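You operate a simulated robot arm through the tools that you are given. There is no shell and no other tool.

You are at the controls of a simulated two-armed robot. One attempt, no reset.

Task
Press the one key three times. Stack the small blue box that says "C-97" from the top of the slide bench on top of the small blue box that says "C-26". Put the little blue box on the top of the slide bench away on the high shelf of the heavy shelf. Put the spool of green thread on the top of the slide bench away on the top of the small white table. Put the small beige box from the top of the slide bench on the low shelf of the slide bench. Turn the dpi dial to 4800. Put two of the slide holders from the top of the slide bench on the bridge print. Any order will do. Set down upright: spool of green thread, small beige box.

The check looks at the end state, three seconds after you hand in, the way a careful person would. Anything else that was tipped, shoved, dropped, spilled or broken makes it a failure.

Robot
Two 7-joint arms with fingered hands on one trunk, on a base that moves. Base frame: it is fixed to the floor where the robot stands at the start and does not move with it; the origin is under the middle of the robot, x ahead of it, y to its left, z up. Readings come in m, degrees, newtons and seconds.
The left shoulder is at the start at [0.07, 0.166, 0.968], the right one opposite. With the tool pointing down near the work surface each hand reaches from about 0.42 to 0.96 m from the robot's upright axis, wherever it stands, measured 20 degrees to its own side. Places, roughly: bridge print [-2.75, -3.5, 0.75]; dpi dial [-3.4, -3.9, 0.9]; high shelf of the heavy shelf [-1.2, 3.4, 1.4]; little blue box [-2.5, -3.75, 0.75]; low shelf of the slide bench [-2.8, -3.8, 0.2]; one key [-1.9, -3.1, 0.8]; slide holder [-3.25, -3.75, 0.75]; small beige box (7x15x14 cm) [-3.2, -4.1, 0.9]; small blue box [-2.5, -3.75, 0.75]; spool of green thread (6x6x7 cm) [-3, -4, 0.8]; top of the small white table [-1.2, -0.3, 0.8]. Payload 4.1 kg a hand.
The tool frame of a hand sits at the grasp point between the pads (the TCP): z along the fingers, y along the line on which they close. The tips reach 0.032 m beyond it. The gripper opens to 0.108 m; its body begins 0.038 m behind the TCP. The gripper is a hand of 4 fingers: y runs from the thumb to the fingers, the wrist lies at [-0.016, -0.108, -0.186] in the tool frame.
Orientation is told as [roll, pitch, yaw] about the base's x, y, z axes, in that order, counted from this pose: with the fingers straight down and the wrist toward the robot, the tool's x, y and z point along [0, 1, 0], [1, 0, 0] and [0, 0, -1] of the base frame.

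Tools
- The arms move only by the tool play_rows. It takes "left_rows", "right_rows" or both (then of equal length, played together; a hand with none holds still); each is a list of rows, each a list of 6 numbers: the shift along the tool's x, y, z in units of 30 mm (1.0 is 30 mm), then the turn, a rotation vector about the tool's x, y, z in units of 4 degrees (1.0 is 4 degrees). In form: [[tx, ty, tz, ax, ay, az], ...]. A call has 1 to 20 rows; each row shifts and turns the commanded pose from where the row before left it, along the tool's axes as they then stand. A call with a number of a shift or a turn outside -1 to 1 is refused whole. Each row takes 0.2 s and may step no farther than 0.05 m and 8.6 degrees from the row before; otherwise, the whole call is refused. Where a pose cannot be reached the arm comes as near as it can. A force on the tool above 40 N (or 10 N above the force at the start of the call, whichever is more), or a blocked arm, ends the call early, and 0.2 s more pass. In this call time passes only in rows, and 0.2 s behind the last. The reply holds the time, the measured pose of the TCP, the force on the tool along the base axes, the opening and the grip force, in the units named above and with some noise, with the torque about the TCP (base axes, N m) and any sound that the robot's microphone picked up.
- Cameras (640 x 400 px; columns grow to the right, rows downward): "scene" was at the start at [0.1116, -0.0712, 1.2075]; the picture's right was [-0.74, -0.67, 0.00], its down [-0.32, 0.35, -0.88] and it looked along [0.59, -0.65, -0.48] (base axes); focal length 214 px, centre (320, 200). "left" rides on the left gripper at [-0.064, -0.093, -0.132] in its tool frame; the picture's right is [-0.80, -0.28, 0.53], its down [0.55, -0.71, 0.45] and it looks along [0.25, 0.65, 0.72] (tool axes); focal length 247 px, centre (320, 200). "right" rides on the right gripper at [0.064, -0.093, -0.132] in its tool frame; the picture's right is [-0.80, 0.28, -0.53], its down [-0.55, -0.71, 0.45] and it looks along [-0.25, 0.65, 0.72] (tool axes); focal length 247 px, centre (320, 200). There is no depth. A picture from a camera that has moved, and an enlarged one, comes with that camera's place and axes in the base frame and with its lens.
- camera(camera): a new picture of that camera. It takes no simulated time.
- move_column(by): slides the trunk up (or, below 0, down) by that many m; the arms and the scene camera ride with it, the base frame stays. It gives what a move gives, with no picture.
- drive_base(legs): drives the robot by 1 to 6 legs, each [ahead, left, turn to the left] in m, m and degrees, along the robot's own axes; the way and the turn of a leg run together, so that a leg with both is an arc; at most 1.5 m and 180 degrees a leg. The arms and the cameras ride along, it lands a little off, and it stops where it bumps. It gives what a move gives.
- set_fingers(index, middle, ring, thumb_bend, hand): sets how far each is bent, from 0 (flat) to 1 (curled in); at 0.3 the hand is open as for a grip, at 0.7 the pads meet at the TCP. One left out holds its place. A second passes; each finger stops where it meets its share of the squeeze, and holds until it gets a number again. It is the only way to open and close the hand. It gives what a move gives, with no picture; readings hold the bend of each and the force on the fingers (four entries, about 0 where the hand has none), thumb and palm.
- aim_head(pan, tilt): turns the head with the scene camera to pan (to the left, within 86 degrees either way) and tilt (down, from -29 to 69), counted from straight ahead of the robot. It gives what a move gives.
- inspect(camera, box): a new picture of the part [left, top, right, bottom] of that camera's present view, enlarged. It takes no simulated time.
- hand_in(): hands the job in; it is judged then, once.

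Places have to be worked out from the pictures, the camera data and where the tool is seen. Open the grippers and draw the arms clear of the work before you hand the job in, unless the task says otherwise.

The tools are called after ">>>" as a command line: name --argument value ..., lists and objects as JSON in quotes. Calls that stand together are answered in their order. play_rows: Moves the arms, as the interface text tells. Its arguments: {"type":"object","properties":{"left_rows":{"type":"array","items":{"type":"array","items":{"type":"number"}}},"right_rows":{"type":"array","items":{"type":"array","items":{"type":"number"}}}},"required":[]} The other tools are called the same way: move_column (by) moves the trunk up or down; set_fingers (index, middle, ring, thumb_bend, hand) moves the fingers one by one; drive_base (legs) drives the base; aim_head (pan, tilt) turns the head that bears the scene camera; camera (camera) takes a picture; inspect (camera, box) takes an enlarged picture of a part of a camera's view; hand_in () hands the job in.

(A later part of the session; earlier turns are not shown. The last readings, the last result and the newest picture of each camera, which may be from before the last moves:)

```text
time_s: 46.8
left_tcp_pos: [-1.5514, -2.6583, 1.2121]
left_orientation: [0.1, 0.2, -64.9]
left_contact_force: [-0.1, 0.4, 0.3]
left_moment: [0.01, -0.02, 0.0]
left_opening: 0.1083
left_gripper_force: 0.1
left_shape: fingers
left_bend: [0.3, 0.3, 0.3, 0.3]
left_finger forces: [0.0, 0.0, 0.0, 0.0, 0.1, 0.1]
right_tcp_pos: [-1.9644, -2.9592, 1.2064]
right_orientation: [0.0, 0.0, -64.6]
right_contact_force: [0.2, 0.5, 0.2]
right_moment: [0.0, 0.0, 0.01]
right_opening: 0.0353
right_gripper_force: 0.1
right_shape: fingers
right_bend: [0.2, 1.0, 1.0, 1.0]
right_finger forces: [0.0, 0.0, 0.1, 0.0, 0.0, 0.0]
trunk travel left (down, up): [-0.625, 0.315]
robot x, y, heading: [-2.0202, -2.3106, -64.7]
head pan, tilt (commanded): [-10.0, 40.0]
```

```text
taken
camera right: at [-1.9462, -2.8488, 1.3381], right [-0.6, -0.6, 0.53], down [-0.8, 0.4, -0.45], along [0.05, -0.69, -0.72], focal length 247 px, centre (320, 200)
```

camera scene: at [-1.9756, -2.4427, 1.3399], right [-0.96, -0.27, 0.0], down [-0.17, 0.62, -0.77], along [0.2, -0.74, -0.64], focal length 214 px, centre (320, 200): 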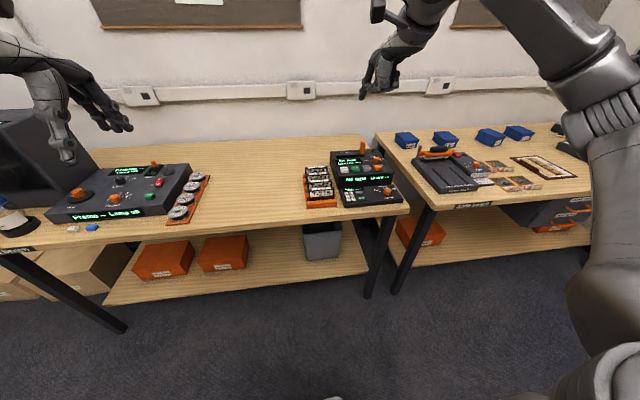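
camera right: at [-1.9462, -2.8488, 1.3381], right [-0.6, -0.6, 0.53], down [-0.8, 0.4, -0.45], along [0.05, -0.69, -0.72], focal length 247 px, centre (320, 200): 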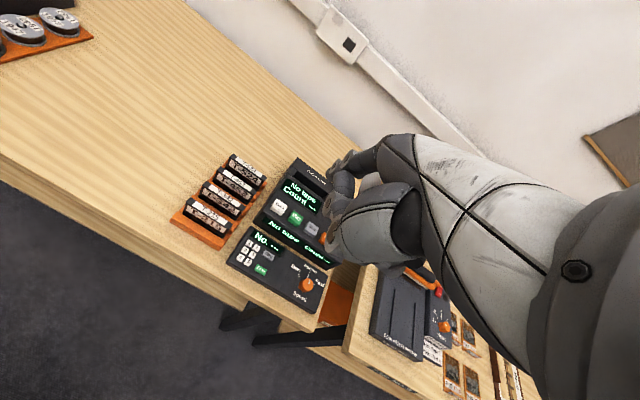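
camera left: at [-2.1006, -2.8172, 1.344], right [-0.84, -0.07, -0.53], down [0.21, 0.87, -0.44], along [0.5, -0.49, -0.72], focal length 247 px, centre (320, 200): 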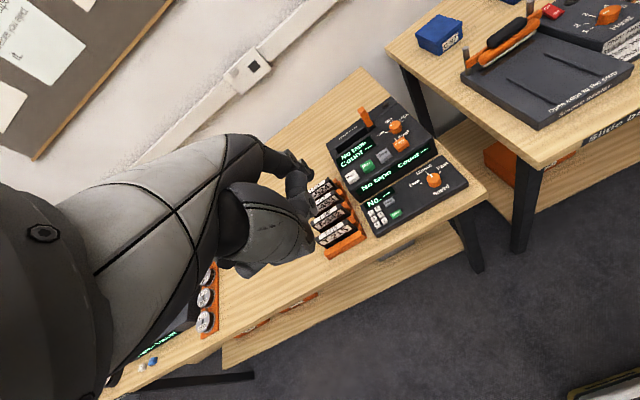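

The right hand is now posed with index out. I'll zoom both views on the keypad and the right index tip.

>>> inspect --camera "right" --box '[220, 130, 380, 280]'

>>> inspect --camera "scene" --box '[300, 130, 420, 215]'

>>> inspect --camera "scene" --box '[340, 10, 460, 110]'

```text
2.67 times, centred on (300, 205) of right
camera zoom: at [-1.9462, -2.8488, 1.3381], right [-0.6, -0.6, 0.53], down [-0.8, 0.4, -0.45], along [0.05, -0.69, -0.72], focal length 659 px, centre (373, 187)
```

zoom: 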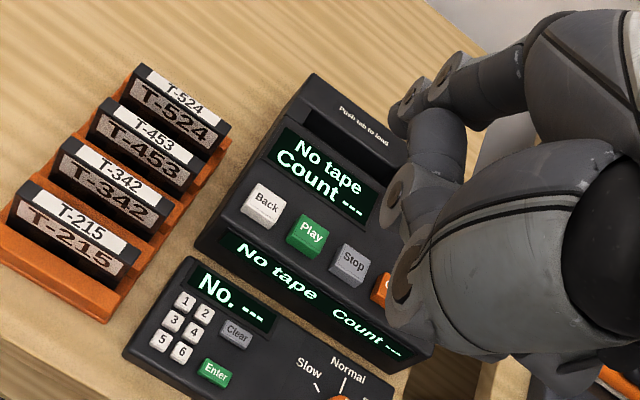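

```text
4.71 times, centred on (360, 172) of scene
camera zoom: at [-1.9756, -2.4427, 1.3399], right [-0.96, -0.27, 0.0], down [-0.17, 0.62, -0.77], along [0.2, -0.74, -0.64], focal length 1009 px, centre (132, 329)
```

zoom: 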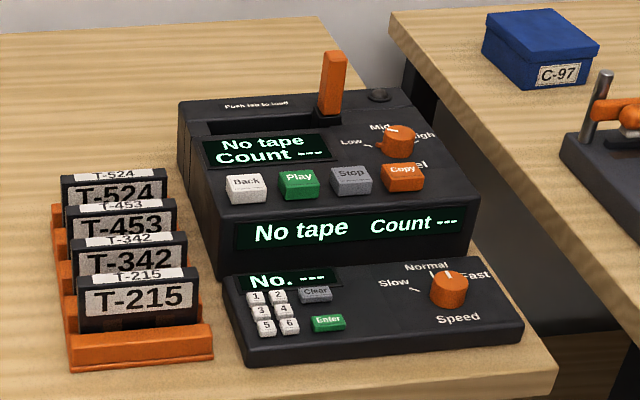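

```text
4.00 times, centred on (400, 60) of scene
camera zoom: at [-1.9756, -2.4427, 1.3399], right [-0.96, -0.27, 0.0], down [-0.17, 0.62, -0.77], along [0.2, -0.74, -0.64], focal length 858 px, centre (0, 760)
```

zoom: 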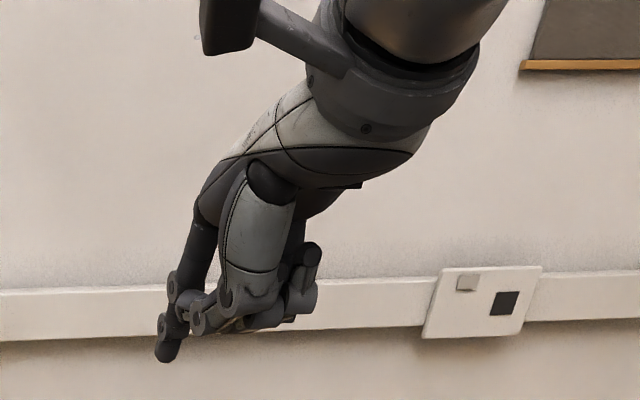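

Both views agree on key "1" at about [-1.900,-3.097,0.826] and index tip offset ≈ (0.012,0.074,0.018) in the right tool frame. I'll bring the fingertip to about 5 cm above the key.

>>> play_rows --right_rows '[[-0.04, 0.24, 0.95, 0, 0, 0], [-0.04, 0.24, 0.95, 0, 0, 0], [-0.04, 0.24, 0.95, 0, 0, 0], [-0.04, 0.24, 0.95, 0, 0, 0], [-0.04, 0.24, 0.95, 0, 0, 0], [-0.04, 0.24, 0.95, 0, 0, 0], [-0.04, 0.24, 0.95, 0, 0, 0], [-0.04, 0.24, 0.95, 0, 0, 0], [-0.04, 0.25, 0.95, 0, 0, 0], [-0.04, 0.25, 0.95, 0, 0, 0], [-0.03, 0.25, 0.91, 0, 0, 0]]'

>>> inspect --camera "right" --box '[220, 130, 380, 280]'

>>> inspect --camera "scene" --box '[300, 115, 420, 215]'

```text
time_s: 49.2
left_tcp_pos: [-1.5522, -2.6599, 1.211]
left_orientation: [0.1, 0.2, -65.0]
left_contact_force: [0.3, 0.5, 0.4]
left_moment: [0.01, -0.01, 0.0]
left_opening: 0.1084
left_gripper_force: 0.1
left_shape: fingers
left_bend: [0.3, 0.3, 0.3, 0.3]
left_finger forces: [0.0, 0.0, 0.0, 0.0, 0.1, 0.0]
right_tcp_pos: [-1.9428, -3.0375, 0.8932]
right_orientation: [0.0, 0.2, -64.5]
right_contact_force: [-0.2, -0.6, -0.2]
right_moment: [-0.02, -0.01, 0.01]
right_opening: 0.0355
right_gripper_force: 0.1
right_shape: fingers
right_bend: [0.2, 1.0, 1.0, 1.0]
right_finger forces: [0.1, 0.0, 0.1, 0.1, 0.1, 0.0]
trunk travel left (down, up): [-0.625, 0.315]
robot x, y, heading: [-2.0209, -2.3099, -64.4]
head pan, tilt (commanded): [-10.0, 40.0]
```

```text
2.67 times, centred on (300, 205) of right
camera zoom: at [-1.9251, -2.9275, 1.0246], right [-0.6, -0.6, 0.53], down [-0.8, 0.4, -0.45], along [0.05, -0.69, -0.72], focal length 659 px, centre (373, 187)
```

zoom: 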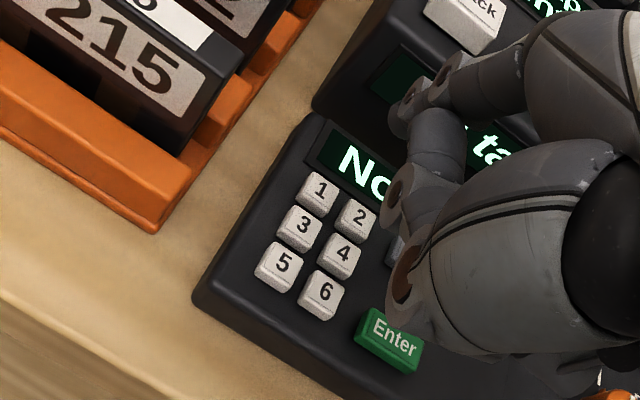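

```text
4.00 times, centred on (360, 165) of scene
camera zoom: at [-1.9756, -2.4434, 1.3398], right [-0.96, -0.27, 0.0], down [-0.17, 0.62, -0.77], along [0.2, -0.74, -0.64], focal length 858 px, centre (160, 340)
```

zoom: 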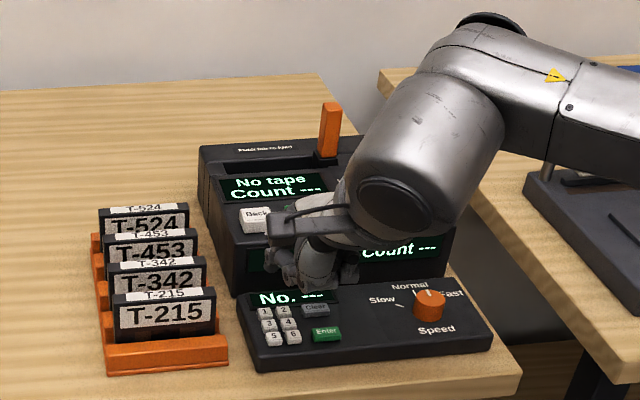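

The tip seems near the key but the head view is blocked by the hand. I'll turn the left hand about 64° to the right so its camera can see the fingertip and keypad from the left side.

>>> play_rows --left_rows '[[0, 0, 0, 0, 0, 1], [0, 0, 0, 0, 0, 1], [0, 0, 0, 0, 0, 1], [0, 0, 0, 0, 0, 1], [0, 0, 0, 0, 0, 1], [0, 0, 0, 0, 0, 1], [0, 0, 0, 0, 0, 1], [0, 0, 0, 0, 0, 1], [0, 0, 0, 0, 0, 1], [0, 0, 0, 0, 0, 1], [0, 0, 0, 0, 0, 1], [0, 0, 0, 0, 0, 1], [0, 0, 0, 0, 0, 1], [0, 0, 0, 0, 0, 1], [0, 0, 0, 0, 0, 1], [0, 0, 0, 0, 0, 1]]'

>>> camera --camera "left"

>>> camera --camera "scene"

```text
time_s: 52.6
left_tcp_pos: [-1.5509, -2.6589, 1.2114]
left_orientation: [-0.1, 0.2, -101.0]
left_contact_force: [-0.9, 0.5, 0.2]
left_moment: [0.04, 0.01, 0.0]
left_opening: 0.1086
left_gripper_force: 0.0
left_shape: fingers
left_bend: [0.3, 0.3, 0.3, 0.3]
left_finger forces: [0.1, 0.0, 0.0, 0.1, 0.1, 0.0]
left hand out of reach, approached as far as the arm can: row 10, 11, 12, 13, 14, 15, 16
right_tcp_pos: [-1.9439, -3.0383, 0.8939]
right_orientation: [0.0, 0.1, -64.6]
right_contact_force: [0.4, -0.4, 0.7]
right_moment: [0.0, -0.02, 0.02]
right_opening: 0.0353
right_gripper_force: 0.1
right_shape: fingers
right_bend: [0.2, 1.0, 1.0, 1.0]
right_finger forces: [0.0, 0.0, 0.0, 0.0, 0.1, 0.1]
trunk travel left (down, up): [-0.625, 0.315]
robot x, y, heading: [-2.0214, -2.3115, -64.5]
head pan, tilt (commanded): [-10.0, 40.0]
```

```text
taken
camera left: at [-1.5966, -2.5574, 1.3442], right [-0.73, 0.43, -0.53], down [0.67, 0.59, -0.45], along [0.12, -0.68, -0.72], focal length 247 px, centre (320, 200)
```

left: 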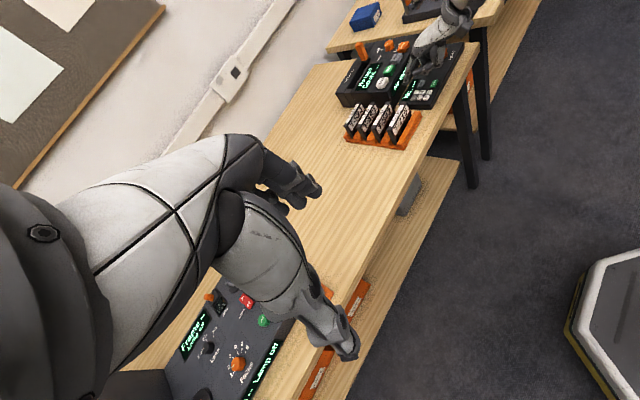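

```text
taken
camera scene: at [-1.9756, -2.4428, 1.3399], right [-0.96, -0.27, 0.0], down [-0.17, 0.62, -0.77], along [0.2, -0.74, -0.64], focal length 214 px, centre (320, 200)
```

scene: 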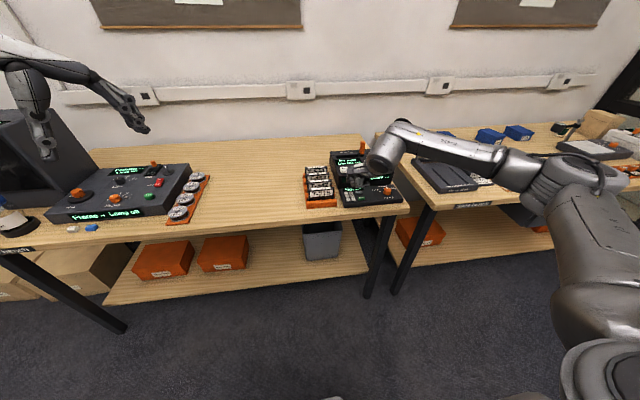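

Turned by 36° only, but the left camera now sees the keypad and right hand. Zooming in.

>>> inspect --camera "left" --box '[380, 50, 460, 115]'

>>> inspect --camera "right" --box '[280, 140, 360, 205]'

```text
6.15 times, centred on (420, 82) of left
camera zoom: at [-1.5966, -2.5574, 1.3442], right [-0.73, 0.43, -0.53], down [0.67, 0.59, -0.45], along [0.12, -0.68, -0.72], focal length 1520 px, centre (-295, 923)
```

zoom: 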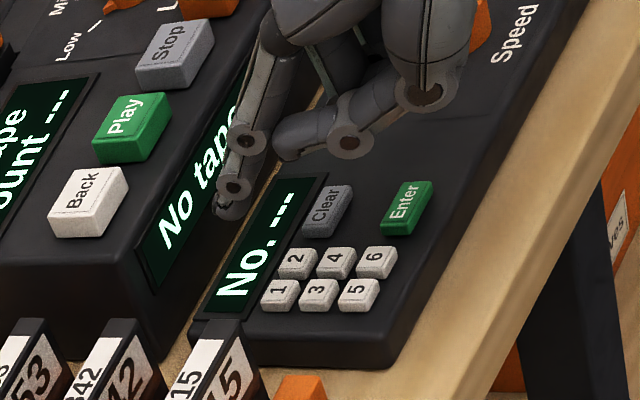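

```text
6.15 times, centred on (320, 172) of right
camera zoom: at [-1.9252, -2.9269, 1.0252], right [-0.6, -0.6, 0.53], down [-0.8, 0.4, -0.45], along [0.05, -0.69, -0.72], focal length 1520 px, centre (320, 369)
```

zoom: 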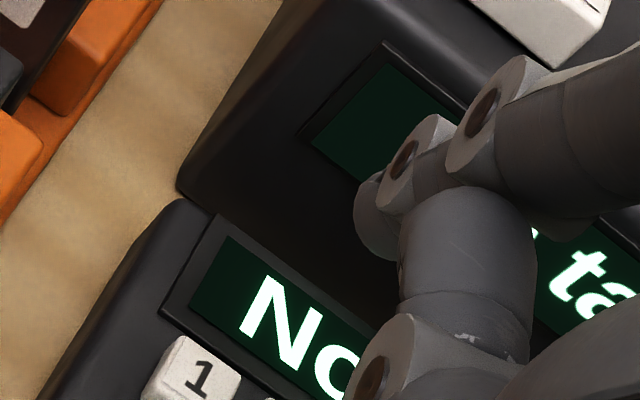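

The left view shows the tip clearly: it is about 15 mm too far forward and ~8 mm too far right of key 1, about 4 cm above. I'll correct and come down 2 cm.

>>> play_rows --right_rows '[[0.15, -0.25, 0, 0, 0, 0], [0.15, -0.22, 0.3, 0, 0, 0], [0, 0, 0.37, 0, 0, 0]]'

>>> inspect --camera "left" --box '[380, 50, 460, 115]'

>>> inspect --camera "right" --box '[280, 140, 360, 205]'

```text
time_s: 53.4
left_tcp_pos: [-1.5513, -2.6605, 1.2118]
left_orientation: [-0.1, 0.2, -100.9]
left_contact_force: [-0.2, 0.3, -0.4]
left_moment: [0.0, -0.01, 0.03]
left_opening: 0.1085
left_gripper_force: 0.0
left_shape: fingers
left_bend: [0.3, 0.3, 0.3, 0.3]
left_finger forces: [0.0, 0.0, 0.0, 0.0, 0.0, 0.1]
right_tcp_pos: [-1.9391, -3.0205, 0.8729]
right_orientation: [-0.1, 0.1, -64.6]
right_contact_force: [0.3, 0.1, -0.3]
right_moment: [-0.01, 0.01, -0.01]
right_opening: 0.0355
right_gripper_force: 0.1
right_shape: fingers
right_bend: [0.2, 1.0, 1.0, 1.0]
right_finger forces: [0.1, 0.1, 0.1, 0.0, 0.0, 0.0]
trunk travel left (down, up): [-0.625, 0.315]
robot x, y, heading: [-2.0187, -2.3131, -64.7]
head pan, tilt (commanded): [-10.0, 40.0]
```

```text
6.15 times, centred on (420, 82) of left
camera zoom: at [-1.5966, -2.5577, 1.3442], right [-0.73, 0.43, -0.53], down [0.67, 0.59, -0.45], along [0.12, -0.68, -0.72], focal length 1520 px, centre (-295, 923)
```

zoom: 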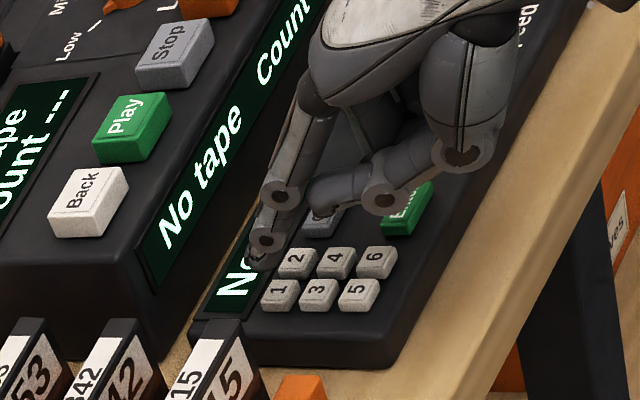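

```text
6.15 times, centred on (320, 172) of right
camera zoom: at [-1.9216, -2.9099, 1.005], right [-0.6, -0.6, 0.53], down [-0.8, 0.4, -0.45], along [0.05, -0.69, -0.72], focal length 1520 px, centre (320, 369)
```

zoom: 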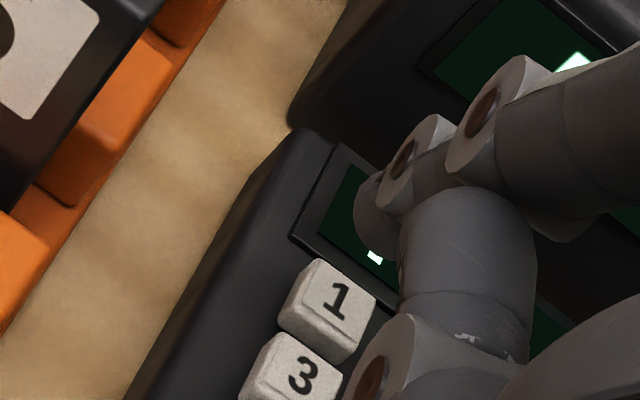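

The tip now appears almost directly above key 1 with about 2 cm to go. I'll come down 12 mm more and re-check both views.

>>> play_rows --right_rows '[[-0.05, 0, 0.2, 0, 0, 0], [-0.05, 0, 0.2, 0, 0, 0]]'

>>> inspect --camera "left" --box '[395, 70, 443, 109]'

>>> inspect --camera "right" --box '[280, 140, 360, 205]'

```text
time_s: 54.0
left_tcp_pos: [-1.5528, -2.6594, 1.2113]
left_orientation: [-0.1, 0.2, -100.9]
left_contact_force: [0.6, -0.6, 0.1]
left_moment: [0.02, -0.01, 0.01]
left_opening: 0.1082
left_gripper_force: 0.1
left_shape: fingers
left_bend: [0.3, 0.3, 0.3, 0.3]
left_finger forces: [0.1, 0.1, 0.0, 0.1, 0.0, 0.0]
right_tcp_pos: [-1.9426, -3.0225, 0.8622]
right_orientation: [0.0, 0.1, -64.6]
right_contact_force: [0.7, -0.7, 0.2]
right_moment: [0.02, 0.04, 0.03]
right_opening: 0.0351
right_gripper_force: 0.0
right_shape: fingers
right_bend: [0.2, 1.0, 1.0, 1.0]
right_finger forces: [0.0, 0.0, 0.1, 0.1, 0.0, 0.0]
trunk travel left (down, up): [-0.625, 0.315]
robot x, y, heading: [-2.0203, -2.314, -64.7]
head pan, tilt (commanded): [-10.0, 40.0]
```

```text
10.26 times, centred on (419, 90) of left
camera zoom: at [-1.5967, -2.5574, 1.3443], right [-0.73, 0.43, -0.53], down [0.67, 0.59, -0.45], along [0.12, -0.68, -0.72], focal length 2533 px, centre (-695, 1333)
```

zoom: 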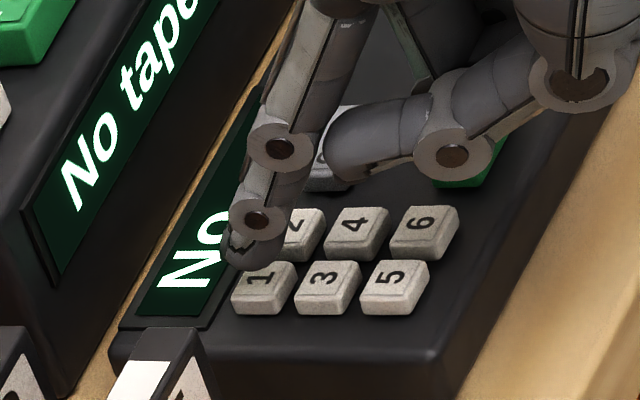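

```text
6.15 times, centred on (320, 172) of right
camera zoom: at [-1.9244, -2.9114, 0.9936], right [-0.6, -0.6, 0.53], down [-0.8, 0.4, -0.45], along [0.05, -0.69, -0.72], focal length 1520 px, centre (320, 369)
```

zoom: 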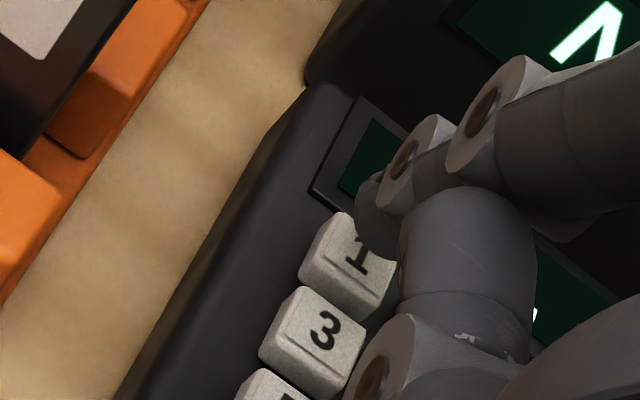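

Both views show the tip over key 1, about 1 cm above. I'll go down 8 mm in small rows and read the force.

>>> play_rows --right_rows '[[0.07, 0, 0.1, 0, 0, 0], [0, 0, 0.1, 0, 0, 0], [0, 0, 0.07, 0, 0, 0]]'

>>> inspect --camera "left" --box '[395, 70, 443, 109]'

>>> inspect --camera "right" --box '[280, 140, 360, 205]'

```text
time_s: 54.8
left_tcp_pos: [-1.5517, -2.6579, 1.2124]
left_orientation: [-0.1, 0.1, -101.0]
left_contact_force: [-0.2, -0.3, -0.5]
left_moment: [-0.02, -0.02, -0.01]
left_opening: 0.1083
left_gripper_force: 0.0
left_shape: fingers
left_bend: [0.3, 0.3, 0.3, 0.3]
left_finger forces: [0.0, 0.0, 0.0, 0.1, 0.1, 0.0]
right_tcp_pos: [-1.9405, -3.0215, 0.8527]
right_orientation: [-0.1, 0.0, -64.5]
right_contact_force: [-0.7, 0.6, 0.0]
right_moment: [0.01, -0.01, -0.02]
right_opening: 0.0355
right_gripper_force: 0.4
right_shape: fingers
right_bend: [0.2, 1.0, 1.0, 1.0]
right_finger forces: [0.1, 0.0, 0.0, 0.0, 0.0, 0.0]
trunk travel left (down, up): [-0.625, 0.315]
robot x, y, heading: [-2.0204, -2.3124, -64.3]
head pan, tilt (commanded): [-10.0, 40.0]
```

```text
10.26 times, centred on (419, 90) of left
camera zoom: at [-1.5967, -2.5574, 1.3442], right [-0.73, 0.43, -0.53], down [0.67, 0.59, -0.45], along [0.12, -0.68, -0.72], focal length 2533 px, centre (-695, 1333)
```

zoom: 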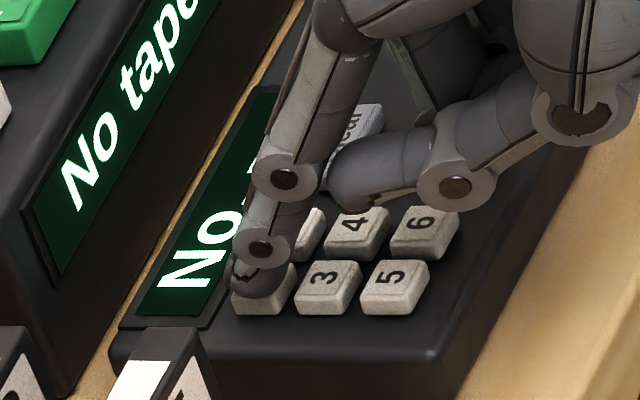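

```text
6.15 times, centred on (320, 172) of right
camera zoom: at [-1.9226, -2.9105, 0.9857], right [-0.6, -0.6, 0.53], down [-0.8, 0.4, -0.45], along [0.05, -0.69, -0.72], focal length 1520 px, centre (320, 369)
```

zoom: 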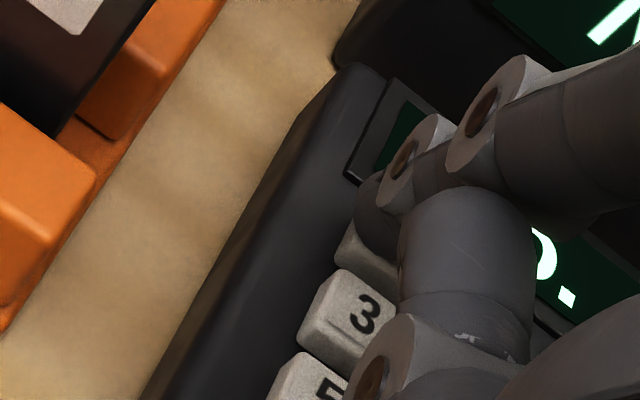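

The tip is right above key 1 now. I press down in 3 mm rows and read force and sound.

>>> play_rows --right_rows '[[0, 0, 0.1, 0, 0, 0], [0, 0, 0.1, 0, 0, 0]]'

>>> inspect --camera "left" --box '[395, 70, 443, 109]'

```text
time_s: 55.4
left_tcp_pos: [-1.5526, -2.658, 1.213]
left_orientation: [-0.2, 0.2, -100.9]
left_contact_force: [0.1, -0.2, -0.5]
left_moment: [0.02, -0.03, 0.02]
left_opening: 0.1085
left_gripper_force: 0.1
left_shape: fingers
left_bend: [0.3, 0.3, 0.3, 0.3]
left_finger forces: [0.1, 0.0, 0.0, 0.1, 0.0, 0.0]
right_tcp_pos: [-1.941, -3.0211, 0.8482]
right_orientation: [-0.1, 0.0, -64.6]
right_contact_force: [0.0, 0.6, 2.7]
right_moment: [-0.18, -0.13, 0.03]
right_opening: 0.0357
right_gripper_force: 1.3
right_shape: fingers
right_bend: [0.2, 1.0, 1.0, 1.0]
right_finger forces: [3.0, 0.1, 0.0, 0.0, 0.0, 0.0]
trunk travel left (down, up): [-0.625, 0.315]
robot x, y, heading: [-2.0221, -2.3119, -64.7]
head pan, tilt (commanded): [-10.0, 40.0]
heard: click
```

```text
10.26 times, centred on (419, 90) of left
camera zoom: at [-1.5968, -2.5566, 1.3445], right [-0.73, 0.43, -0.53], down [0.67, 0.59, -0.45], along [0.12, -0.68, -0.72], focal length 2533 px, centre (-695, 1333)
```

zoom: 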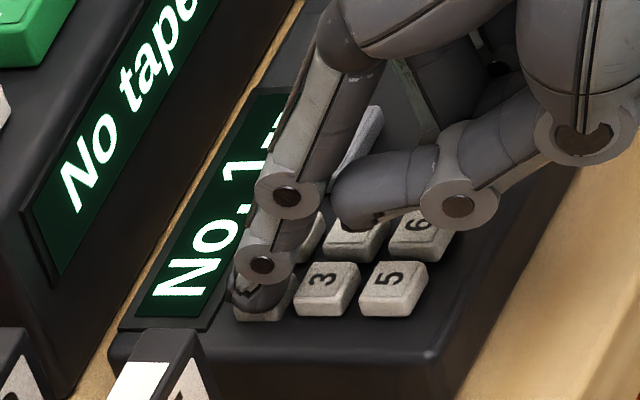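

A click and the display reads "No. 1": one press registered. I'll lift 9 mm to release and press again.

>>> play_rows --right_rows '[[0, 0, -0.3, 0, 0, 0], [0, 0, 0, 0, 0, 0], [0, 0, 0, 0, 0, 0]]'

>>> play_rows --right_rows '[[0, 0, 0.1, 0, 0, 0], [0, 0, 0.1, 0, 0, 0], [0, 0, 0.1, 0, 0, 0]]'

>>> inspect --camera "left" --box '[395, 70, 443, 109]'

```text
time_s: 56.2
left_tcp_pos: [-1.5509, -2.6597, 1.2114]
left_orientation: [-0.1, 0.2, -101.0]
left_contact_force: [0.6, 0.2, 1.4]
left_moment: [0.0, -0.03, -0.01]
left_opening: 0.1084
left_gripper_force: 0.1
left_shape: fingers
left_bend: [0.3, 0.3, 0.3, 0.3]
left_finger forces: [0.0, 0.0, 0.1, 0.0, 0.0, 0.0]
right_tcp_pos: [-1.9411, -3.0204, 0.8573]
right_orientation: [0.0, 0.2, -64.5]
right_contact_force: [0.5, 0.1, 0.3]
right_moment: [0.0, -0.02, 0.02]
right_opening: 0.0356
right_gripper_force: 0.0
right_shape: fingers
right_bend: [0.2, 1.0, 1.0, 1.0]
right_finger forces: [0.0, 0.0, 0.1, 0.0, 0.1, 0.1]
trunk travel left (down, up): [-0.625, 0.315]
robot x, y, heading: [-2.0172, -2.3058, -64.7]
head pan, tilt (commanded): [-10.0, 40.0]
```

```text
time_s: 57.0
left_tcp_pos: [-1.5524, -2.6584, 1.2113]
left_orientation: [-0.2, 0.2, -100.9]
left_contact_force: [-0.2, 0.5, -0.6]
left_moment: [-0.05, 0.0, 0.04]
left_opening: 0.1082
left_gripper_force: 0.1
left_shape: fingers
left_bend: [0.3, 0.3, 0.3, 0.3]
left_finger forces: [0.0, 0.0, 0.0, 0.0, 0.0, 0.0]
right_tcp_pos: [-1.941, -3.0205, 0.8483]
right_orientation: [0.0, -0.1, -64.5]
right_contact_force: [-0.7, 1.0, 3.5]
right_moment: [-0.22, -0.11, -0.02]
right_opening: 0.0361
right_gripper_force: 1.0
right_shape: fingers
right_bend: [0.2, 1.0, 1.0, 1.0]
right_finger forces: [3.5, 0.0, 0.1, 0.0, 0.0, 0.1]
trunk travel left (down, up): [-0.625, 0.315]
robot x, y, heading: [-2.0227, -2.3108, -64.4]
head pan, tilt (commanded): [-10.0, 40.0]
heard: click
```

```text
10.26 times, centred on (419, 90) of left
camera zoom: at [-1.5969, -2.5565, 1.3446], right [-0.73, 0.43, -0.53], down [0.67, 0.59, -0.45], along [0.12, -0.68, -0.72], focal length 2533 px, centre (-695, 1333)
```

zoom: 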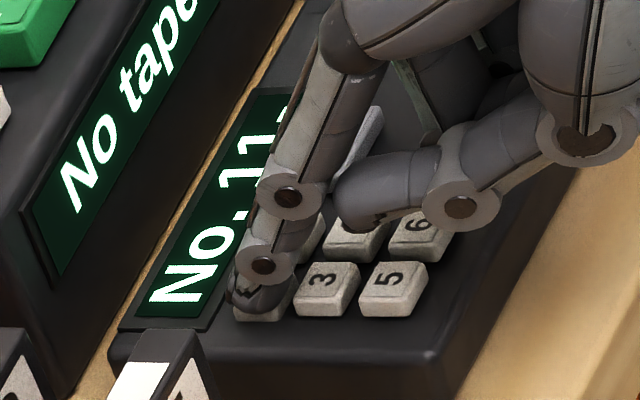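

A second click, the display shows "11". Release and press a third time.

>>> play_rows --right_rows '[[0, 0, -0.3, 0, 0, 0], [0, 0, 0, 0, 0, 0], [0, 0, 0, 0, 0, 0]]'

>>> play_rows --right_rows '[[0, 0, 0.1, 0, 0, 0], [0, 0, 0.1, 0, 0, 0], [0, 0, 0.1, 0, 0, 0]]'

>>> inspect --camera "left" --box '[395, 70, 443, 109]'

```text
time_s: 57.8
left_tcp_pos: [-1.5522, -2.659, 1.2107]
left_orientation: [-0.1, 0.2, -101.0]
left_contact_force: [-0.3, -0.8, 0.7]
left_moment: [0.01, -0.01, -0.01]
left_opening: 0.1085
left_gripper_force: 0.0
left_shape: fingers
left_bend: [0.3, 0.3, 0.3, 0.3]
left_finger forces: [0.1, 0.0, 0.0, 0.1, 0.1, 0.0]
right_tcp_pos: [-1.9411, -3.0209, 0.8576]
right_orientation: [0.1, 0.1, -64.6]
right_contact_force: [0.4, -0.1, 0.1]
right_moment: [-0.02, 0.01, 0.01]
right_opening: 0.0355
right_gripper_force: 0.0
right_shape: fingers
right_bend: [0.2, 1.0, 1.0, 1.0]
right_finger forces: [0.0, 0.1, 0.0, 0.0, 0.0, 0.0]
trunk travel left (down, up): [-0.625, 0.315]
robot x, y, heading: [-2.0214, -2.3133, -64.6]
head pan, tilt (commanded): [-10.0, 40.0]
```

```text
time_s: 58.6
left_tcp_pos: [-1.5516, -2.6589, 1.2124]
left_orientation: [-0.1, 0.2, -100.8]
left_contact_force: [0.7, -0.1, 0.4]
left_moment: [0.01, -0.03, 0.0]
left_opening: 0.1084
left_gripper_force: 0.0
left_shape: fingers
left_bend: [0.3, 0.3, 0.3, 0.3]
left_finger forces: [0.1, 0.0, 0.0, 0.1, 0.1, 0.1]
right_tcp_pos: [-1.9408, -3.0199, 0.8489]
right_orientation: [0.0, 0.0, -64.6]
right_contact_force: [-0.4, 0.7, 2.9]
right_moment: [-0.16, -0.11, -0.02]
right_opening: 0.036
right_gripper_force: 1.2
right_shape: fingers
right_bend: [0.2, 1.0, 1.0, 1.0]
right_finger forces: [2.7, 0.0, 0.1, 0.0, 0.0, 0.1]
trunk travel left (down, up): [-0.625, 0.315]
robot x, y, heading: [-2.0261, -2.3092, -64.6]
head pan, tilt (commanded): [-10.0, 40.0]
heard: click
```

```text
10.26 times, centred on (419, 90) of left
camera zoom: at [-1.5968, -2.5568, 1.3445], right [-0.73, 0.43, -0.53], down [0.67, 0.59, -0.45], along [0.12, -0.68, -0.72], focal length 2533 px, centre (-695, 1333)
```

zoom: 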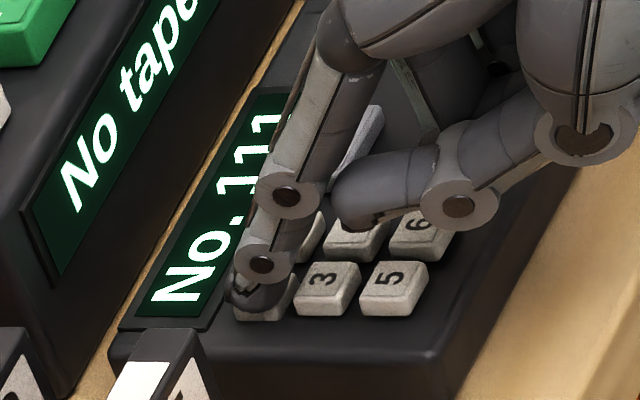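

Display reads "111". Third press registered; I'll lift the right hand straight up and away and turn the left hand back.

>>> play_rows --right_rows '[[0, 0, -0.5, 0, 0, 0], [0, 0, -1, 0, 0, 0], [0, 0, -1, 0, 0, 0], [0, 0, -1, 0, 0, 0], [0, -0.3, -1, 0, 0, 0], [0, -0.3, -1, 0, 0, 0], [0, -0.3, -1, 0, 0, 0], [0, -0.3, -1, 0, 0, 0], [0, -0.3, -1, 0, 0, 0], [0, -0.3, -1, 0, 0, 0], [0, -0.3, -1, 0, 0, 0], [0, 0, -1, 0, 0, 0]]' --left_rows '[[0, 0, 0, 0, 0, 0], [0, 0, 0, 0, 0, -1], [0, 0, 0, 0, 0, -1], [0, 0, 0, 0, 0, -1], [0, 0, 0, 0, 0, -1], [0, 0, 0, 0, 0, -1], [0, 0, 0, 0, 0, -1], [0, 0, 0, 0, 0, -1], [0, 0, 0, 0, 0, -1], [0, 0, 0, 0, 0, -1], [0, 0, 0, 0, 0, 0], [0, 0, 0, 0, 0, 0]]'

>>> set_fingers --hand "right" --index 0.3 --middle 0.3 --ring 0.3 --thumb_bend 0.3

>>> inspect --camera "scene" --box '[300, 115, 420, 215]'

```text
time_s: 61.2
left_tcp_pos: [-1.5514, -2.6587, 1.2118]
left_orientation: [0.0, 0.2, -64.9]
left_contact_force: [0.5, 0.7, 0.5]
left_moment: [0.01, 0.03, -0.01]
left_opening: 0.1085
left_gripper_force: 0.1
left_shape: fingers
left_bend: [0.3, 0.3, 0.3, 0.3]
left_finger forces: [0.1, 0.1, 0.0, 0.0, 0.1, 0.0]
right_tcp_pos: [-1.9703, -2.9625, 1.1937]
right_orientation: [0.1, 0.0, -64.6]
right_contact_force: [0.9, 1.2, 0.0]
right_moment: [0.02, 0.01, -0.01]
right_opening: 0.0358
right_gripper_force: 0.0
right_shape: fingers
right_bend: [0.2, 1.0, 1.0, 1.0]
right_finger forces: [0.1, 0.0, 0.0, 0.0, 0.0, 0.0]
trunk travel left (down, up): [-0.625, 0.315]
robot x, y, heading: [-2.0186, -2.3162, -64.5]
head pan, tilt (commanded): [-10.0, 40.0]
```

```text
time_s: 62.2
left_tcp_pos: [-1.5514, -2.6584, 1.2114]
left_orientation: [0.1, 0.2, -65.0]
left_contact_force: [0.6, -0.5, -0.2]
left_moment: [0.0, 0.0, -0.02]
left_opening: 0.1085
left_gripper_force: 0.1
left_shape: fingers
left_bend: [0.3, 0.3, 0.3, 0.3]
left_finger forces: [0.0, 0.1, 0.0, 0.0, 0.1, 0.0]
right_tcp_pos: [-1.969, -2.9626, 1.1938]
right_orientation: [0.0, 0.1, -64.6]
right_contact_force: [0.6, 0.0, -0.1]
right_moment: [-0.06, -0.02, 0.01]
right_opening: 0.1084
right_gripper_force: 0.1
right_shape: fingers
right_bend: [0.3, 0.3, 0.3, 0.3]
right_finger forces: [0.0, 0.0, 0.0, 0.1, 0.0, 0.0]
trunk travel left (down, up): [-0.625, 0.315]
robot x, y, heading: [-2.0198, -2.3113, -64.7]
head pan, tilt (commanded): [-10.0, 40.0]
```

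```text
4.00 times, centred on (360, 165) of scene
camera zoom: at [-1.9756, -2.4427, 1.3399], right [-0.96, -0.27, 0.0], down [-0.17, 0.62, -0.77], along [0.2, -0.74, -0.64], focal length 858 px, centre (160, 340)
```

zoom: 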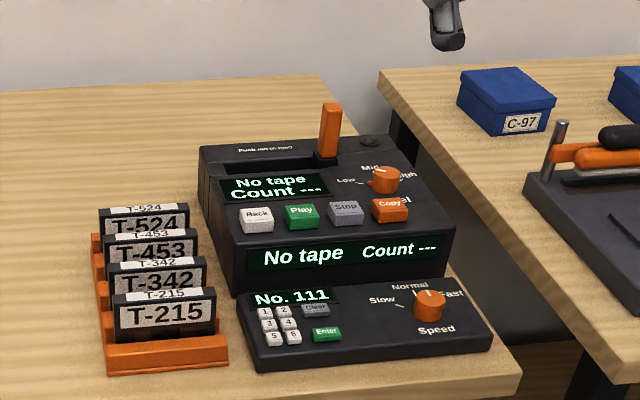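

The display stays at "111". Next I drive right along the slide bench (about 0.95 m) to examine its objects closely.

>>> drive_base --legs '[[0, -0.95, -0.3]]'

>>> aim_head --pan 0 --tilt 30

>>> camera --camera "scene"

>>> camera --camera "right"

>>> camera --camera "left"

```text
time_s: 67.1
left_tcp_pos: [-2.4038, -3.0624, 1.211]
left_orientation: [0.1, 0.2, -65.0]
left_contact_force: [0.5, -0.7, 0.7]
left_moment: [-0.01, 0.01, 0.0]
left_opening: 0.1087
left_gripper_force: 0.1
left_shape: fingers
left_bend: [0.3, 0.3, 0.3, 0.3]
left_finger forces: [0.0, 0.1, 0.0, 0.0, 0.0, 0.1]
right_tcp_pos: [-2.822, -3.3688, 1.1946]
right_orientation: [0.1, 0.2, -64.7]
right_contact_force: [0.2, -0.5, 0.0]
right_moment: [0.0, -0.01, 0.0]
right_opening: 0.1082
right_gripper_force: 0.0
right_shape: fingers
right_bend: [0.3, 0.3, 0.3, 0.3]
right_finger forces: [0.0, 0.0, 0.0, 0.0, 0.0, 0.1]
trunk travel left (down, up): [-0.625, 0.315]
robot x, y, heading: [-2.8743, -2.7162, -64.6]
head pan, tilt (commanded): [-10.0, 40.0]
```

```text
time_s: 67.8
left_tcp_pos: [-2.4027, -3.0629, 1.212]
left_orientation: [0.0, 0.2, -65.0]
left_contact_force: [-0.7, -0.7, -0.8]
left_moment: [-0.01, 0.03, 0.01]
left_opening: 0.1083
left_gripper_force: 0.1
left_shape: fingers
left_bend: [0.3, 0.3, 0.3, 0.3]
left_finger forces: [0.0, 0.0, 0.1, 0.0, 0.1, 0.1]
right_tcp_pos: [-2.8208, -3.3677, 1.1935]
right_orientation: [-0.1, 0.0, -64.6]
right_contact_force: [0.2, -1.1, -0.2]
right_moment: [-0.01, -0.01, 0.03]
right_opening: 0.1086
right_gripper_force: 0.2
right_shape: fingers
right_bend: [0.3, 0.3, 0.3, 0.3]
right_finger forces: [0.0, 0.1, 0.0, 0.1, 0.0, 0.0]
trunk travel left (down, up): [-0.625, 0.315]
robot x, y, heading: [-2.8758, -2.715, -64.6]
head pan, tilt (commanded): [0.0, 30.0]
```

```text
taken
camera scene: at [-2.8121, -2.8472, 1.3552], right [-0.9, -0.43, 0.0], down [-0.21, 0.45, -0.87], along [0.37, -0.78, -0.5], focal length 214 px, centre (320, 200)
```

scene: 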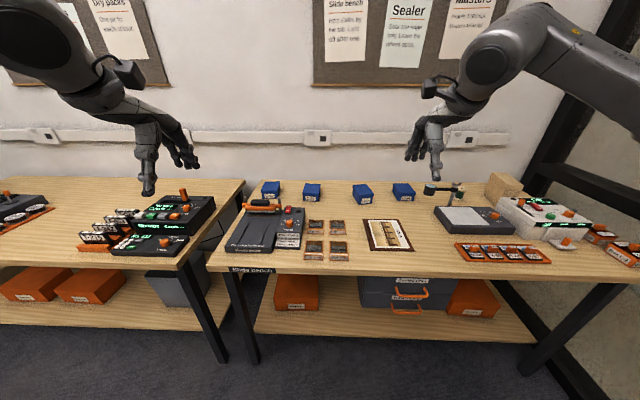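

```text
taken
camera right: at [-2.8036, -3.2579, 1.3257], right [-0.6, -0.6, 0.53], down [-0.8, 0.4, -0.45], along [0.05, -0.69, -0.72], focal length 247 px, centre (320, 200)
```

right: 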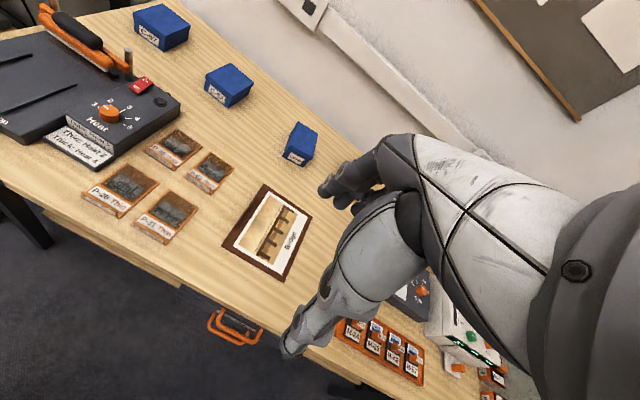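

```text
taken
camera left: at [-2.5013, -3.0076, 1.3438], right [-0.84, -0.08, -0.53], down [0.2, 0.87, -0.44], along [0.5, -0.48, -0.72], focal length 247 px, centre (320, 200)
```

left: 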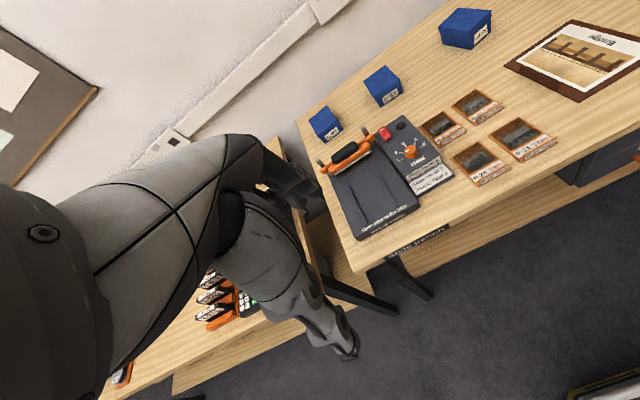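

Good overview. I'll zoom in on the boxes, the scanner area, and the right-hand view for details.

>>> inspect --camera "scene" --box '[240, 160, 430, 280]'

>>> inspect --camera "scene" --box '[410, 160, 640, 305]'

>>> inspect --camera "scene" --box '[255, 172, 425, 215]'

>>> inspect --camera "right" --box '[120, 0, 340, 170]'

```text
3.33 times, centred on (335, 220) of scene
camera zoom: at [-2.8121, -2.8472, 1.3552], right [-0.9, -0.43, 0.0], down [-0.21, 0.45, -0.87], along [0.37, -0.78, -0.5], focal length 715 px, centre (270, 133)
```

zoom: 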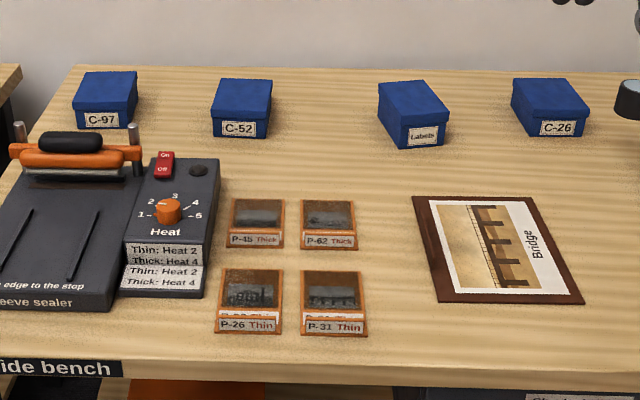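

```text
2.76 times, centred on (525, 232) of scene
camera zoom: at [-2.8121, -2.8472, 1.3552], right [-0.9, -0.43, 0.0], down [-0.21, 0.45, -0.87], along [0.37, -0.78, -0.5], focal length 592 px, centre (-246, 110)
```

zoom: 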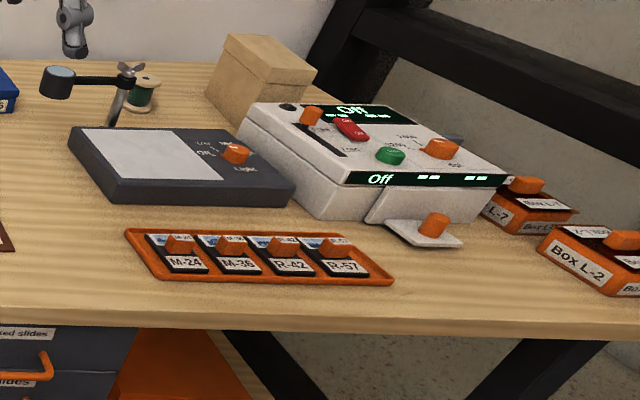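

```text
3.76 times, centred on (340, 194) of scene
camera zoom: at [-2.8121, -2.8472, 1.3552], right [-0.9, -0.43, 0.0], down [-0.21, 0.45, -0.87], along [0.37, -0.78, -0.5], focal length 807 px, centre (245, 224)
```

zoom: 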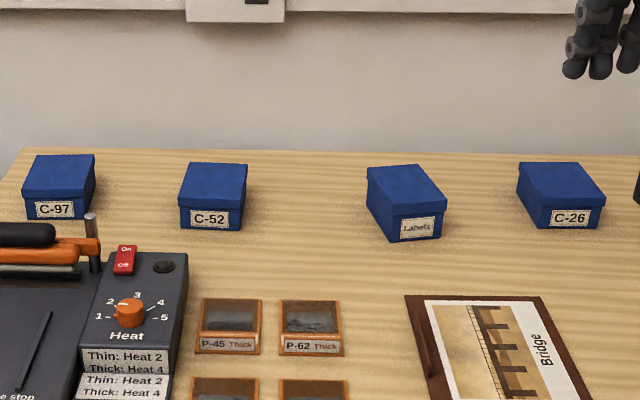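

```text
2.35 times, centred on (230, 85) of right
camera zoom: at [-2.8036, -3.2579, 1.3257], right [-0.6, -0.6, 0.53], down [-0.8, 0.4, -0.45], along [0.05, -0.69, -0.72], focal length 581 px, centre (532, 471)
```

zoom: 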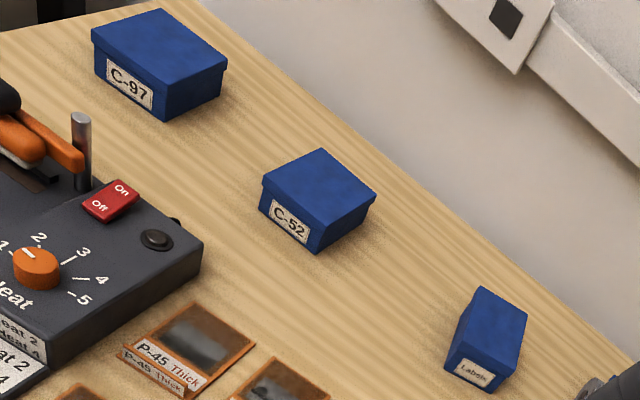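

The tray holders M-24/M-36/R-42/R-57 match the "slide holder" place, and the "Labels" box matches the "little blue box". The boxes are ~8.5 cm wide and ~13 cm deep, so I must grasp across their width; I test how far the right hand can yaw here, up high.

>>> play_rows --right_rows '[[0, 0, 0, 0, 0, -1], [0, 0, 0, 0, 0, -1], [0, 0, 0, 0, 0, -1], [0, 0, 0, 0, 0, -1], [0, 0, 0, 0, 0, -1], [0, 0, 0, 0, 0, -1], [0, 0, 0, 0, 0, -1], [0, 0, 0, 0, 0, -1], [0, 0, 0, 0, 0, -1], [0, 0, 0, 0, 0, -1], [0, 0, 0, 0, 0, -1], [0, 0, 0, 0, 0, -1], [0, 0, 0, 0, 0, -1], [0, 0, 0, 0, 0, -1], [0, 0, 0, 0, 0, -1], [0, 0, 0, 0, 0, -1]]'

```text
time_s: 71.2
left_tcp_pos: [-2.4049, -3.0636, 1.2116]
left_orientation: [0.1, 0.2, -65.1]
left_contact_force: [-0.7, 0.2, -1.1]
left_moment: [0.03, -0.03, -0.03]
left_opening: 0.1083
left_gripper_force: 0.1
left_shape: fingers
left_bend: [0.3, 0.3, 0.3, 0.3]
left_finger forces: [0.0, 0.0, 0.0, 0.0, 0.0, 0.0]
right_tcp_pos: [-2.8227, -3.3679, 1.1947]
right_orientation: [0.1, 0.0, -32.6]
right_contact_force: [-0.6, 0.2, 0.6]
right_moment: [0.04, 0.02, 0.02]
right_opening: 0.1083
right_gripper_force: 0.0
right_shape: fingers
right_bend: [0.3, 0.3, 0.3, 0.3]
right_finger forces: [0.0, 0.1, 0.0, 0.0, 0.0, 0.1]
right hand out of reach, approached as far as the arm can: row 9, 10, 11, 12, 13, 14, 15, 16
trunk travel left (down, up): [-0.625, 0.315]
robot x, y, heading: [-2.8712, -2.7156, -64.6]
head pan, tilt (commanded): [0.0, 30.0]
```

Inward yaw is limited to about 32°. I'll test the other direction.

>>> play_rows --right_rows '[[0, 0, 0, 0, 0, 1], [0, 0, 0, 0, 0, 1], [0, 0, 0, 0, 0, 1], [0, 0, 0, 0, 0, 1], [0, 0, 0, 0, 0, 1], [0, 0, 0, 0, 0, 1], [0, 0, 0, 0, 0, 1], [0, 0, 0, 0, 0, 1], [0, 0, 0, 0, 0, 1], [0, 0, 0, 0, 0, 1], [0, 0, 0, 0, 0, 1], [0, 0, 0, 0, 0, 1], [0, 0, 0, 0, 0, 1], [0, 0, 0, 0, 0, 1], [0, 0, 0, 0, 0, 1], [0, 0, 0, 0, 0, 1], [0, 0, 0, 0, 0, 1], [0, 0, 0, 0, 0, 1]]'

>>> play_rows --right_rows '[[0, 0, 0, 0, 0, 1], [0, 0, 0, 0, 0, 1], [0, 0, 0, 0, 0, 1], [0, 0, 0, 0, 0, 1], [0, 0, 0, 0, 0, 1], [0, 0, 0, 0, 0, 1], [0, 0, 0, 0, 0, 1], [0, 0, 0, 0, 0, 1], [0, 0, 0, 0, 0, 1], [0, 0, 0, 0, 0, 1], [0, 0, 0, 0, 0, 1], [0, 0, 0, 0, 0, 1]]'

```text
time_s: 75.0
left_tcp_pos: [-2.404, -3.0628, 1.2099]
left_orientation: [0.0, 0.1, -65.0]
left_contact_force: [-0.6, 0.1, -0.2]
left_moment: [0.01, -0.03, 0.03]
left_opening: 0.1084
left_gripper_force: 0.2
left_shape: fingers
left_bend: [0.3, 0.3, 0.3, 0.3]
left_finger forces: [0.0, 0.0, 0.1, 0.0, 0.1, 0.0]
right_tcp_pos: [-2.8228, -3.3682, 1.194]
right_orientation: [0.0, 0.0, -104.6]
right_contact_force: [0.2, 0.6, 0.4]
right_moment: [-0.01, -0.02, 0.02]
right_opening: 0.1083
right_gripper_force: 0.0
right_shape: fingers
right_bend: [0.3, 0.3, 0.3, 0.3]
right_finger forces: [0.1, 0.1, 0.0, 0.0, 0.0, 0.0]
trunk travel left (down, up): [-0.625, 0.315]
robot x, y, heading: [-2.8712, -2.7156, -64.7]
head pan, tilt (commanded): [0.0, 30.0]
```

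```text
time_s: 77.6
left_tcp_pos: [-2.4032, -3.0626, 1.2118]
left_orientation: [-0.1, 0.1, -64.9]
left_contact_force: [0.4, 0.1, -0.8]
left_moment: [-0.02, 0.0, 0.02]
left_opening: 0.1083
left_gripper_force: 0.0
left_shape: fingers
left_bend: [0.3, 0.3, 0.3, 0.3]
left_finger forces: [0.0, 0.0, 0.1, 0.1, 0.0, 0.0]
right_tcp_pos: [-2.8217, -3.3678, 1.1939]
right_orientation: [-0.1, -0.1, -152.7]
right_contact_force: [0.5, 1.0, -0.1]
right_moment: [0.02, -0.02, 0.04]
right_opening: 0.1086
right_gripper_force: 0.1
right_shape: fingers
right_bend: [0.3, 0.3, 0.3, 0.3]
right_finger forces: [0.1, 0.1, 0.0, 0.0, 0.1, 0.0]
trunk travel left (down, up): [-0.625, 0.315]
robot x, y, heading: [-2.8718, -2.7151, -64.6]
head pan, tilt (commanded): [0.0, 30.0]
```

The right hand turns outward to −88° freely, so it can grip boxes across their width (fingers to the right, thumb left). To know how near I can stand to the bench, I'll look down at the base and the bench front.

>>> aim_head --pan 0 --tilt 69

>>> camera --camera "scene"

>>> camera --camera "right"

```text
time_s: 78.7
left_tcp_pos: [-2.4039, -3.0637, 1.211]
left_orientation: [0.1, 0.1, -65.1]
left_contact_force: [-0.3, 0.1, 0.4]
left_moment: [0.02, 0.01, -0.01]
left_opening: 0.1083
left_gripper_force: 0.1
left_shape: fingers
left_bend: [0.3, 0.3, 0.3, 0.3]
left_finger forces: [0.1, 0.1, 0.0, 0.0, 0.0, 0.1]
right_tcp_pos: [-2.8212, -3.3688, 1.194]
right_orientation: [-0.1, 0.0, -152.6]
right_contact_force: [-0.4, 0.5, -0.4]
right_moment: [0.03, -0.03, -0.01]
right_opening: 0.1087
right_gripper_force: 0.1
right_shape: fingers
right_bend: [0.3, 0.3, 0.3, 0.3]
right_finger forces: [0.1, 0.1, 0.1, 0.0, 0.1, 0.0]
trunk travel left (down, up): [-0.625, 0.315]
robot x, y, heading: [-2.8744, -2.7169, -64.7]
head pan, tilt (commanded): [0.0, 68.8]
```

```text
taken
camera scene: at [-2.8266, -2.816, 1.3038], right [-0.9, -0.43, 0.0], down [-0.4, 0.84, -0.36], along [0.16, -0.33, -0.93], focal length 214 px, centre (320, 200)
```

scene: 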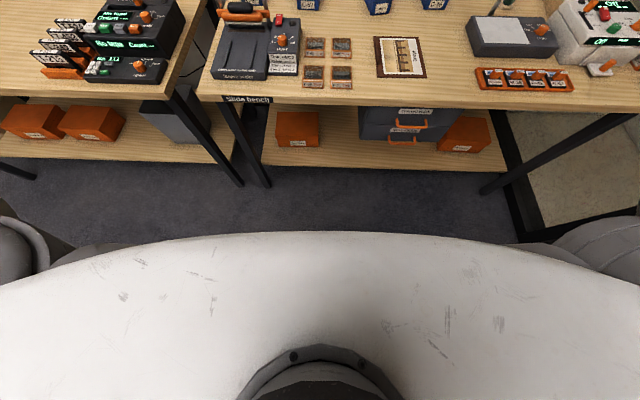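

```text
taken
camera right: at [-2.71, -3.3837, 1.3257], right [-0.62, 0.58, 0.53], down [0.37, 0.81, -0.45], along [-0.69, -0.08, -0.72], focal length 247 px, centre (320, 200)
```

right: 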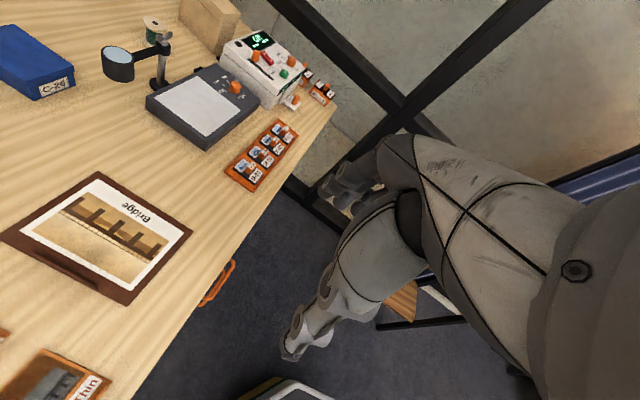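

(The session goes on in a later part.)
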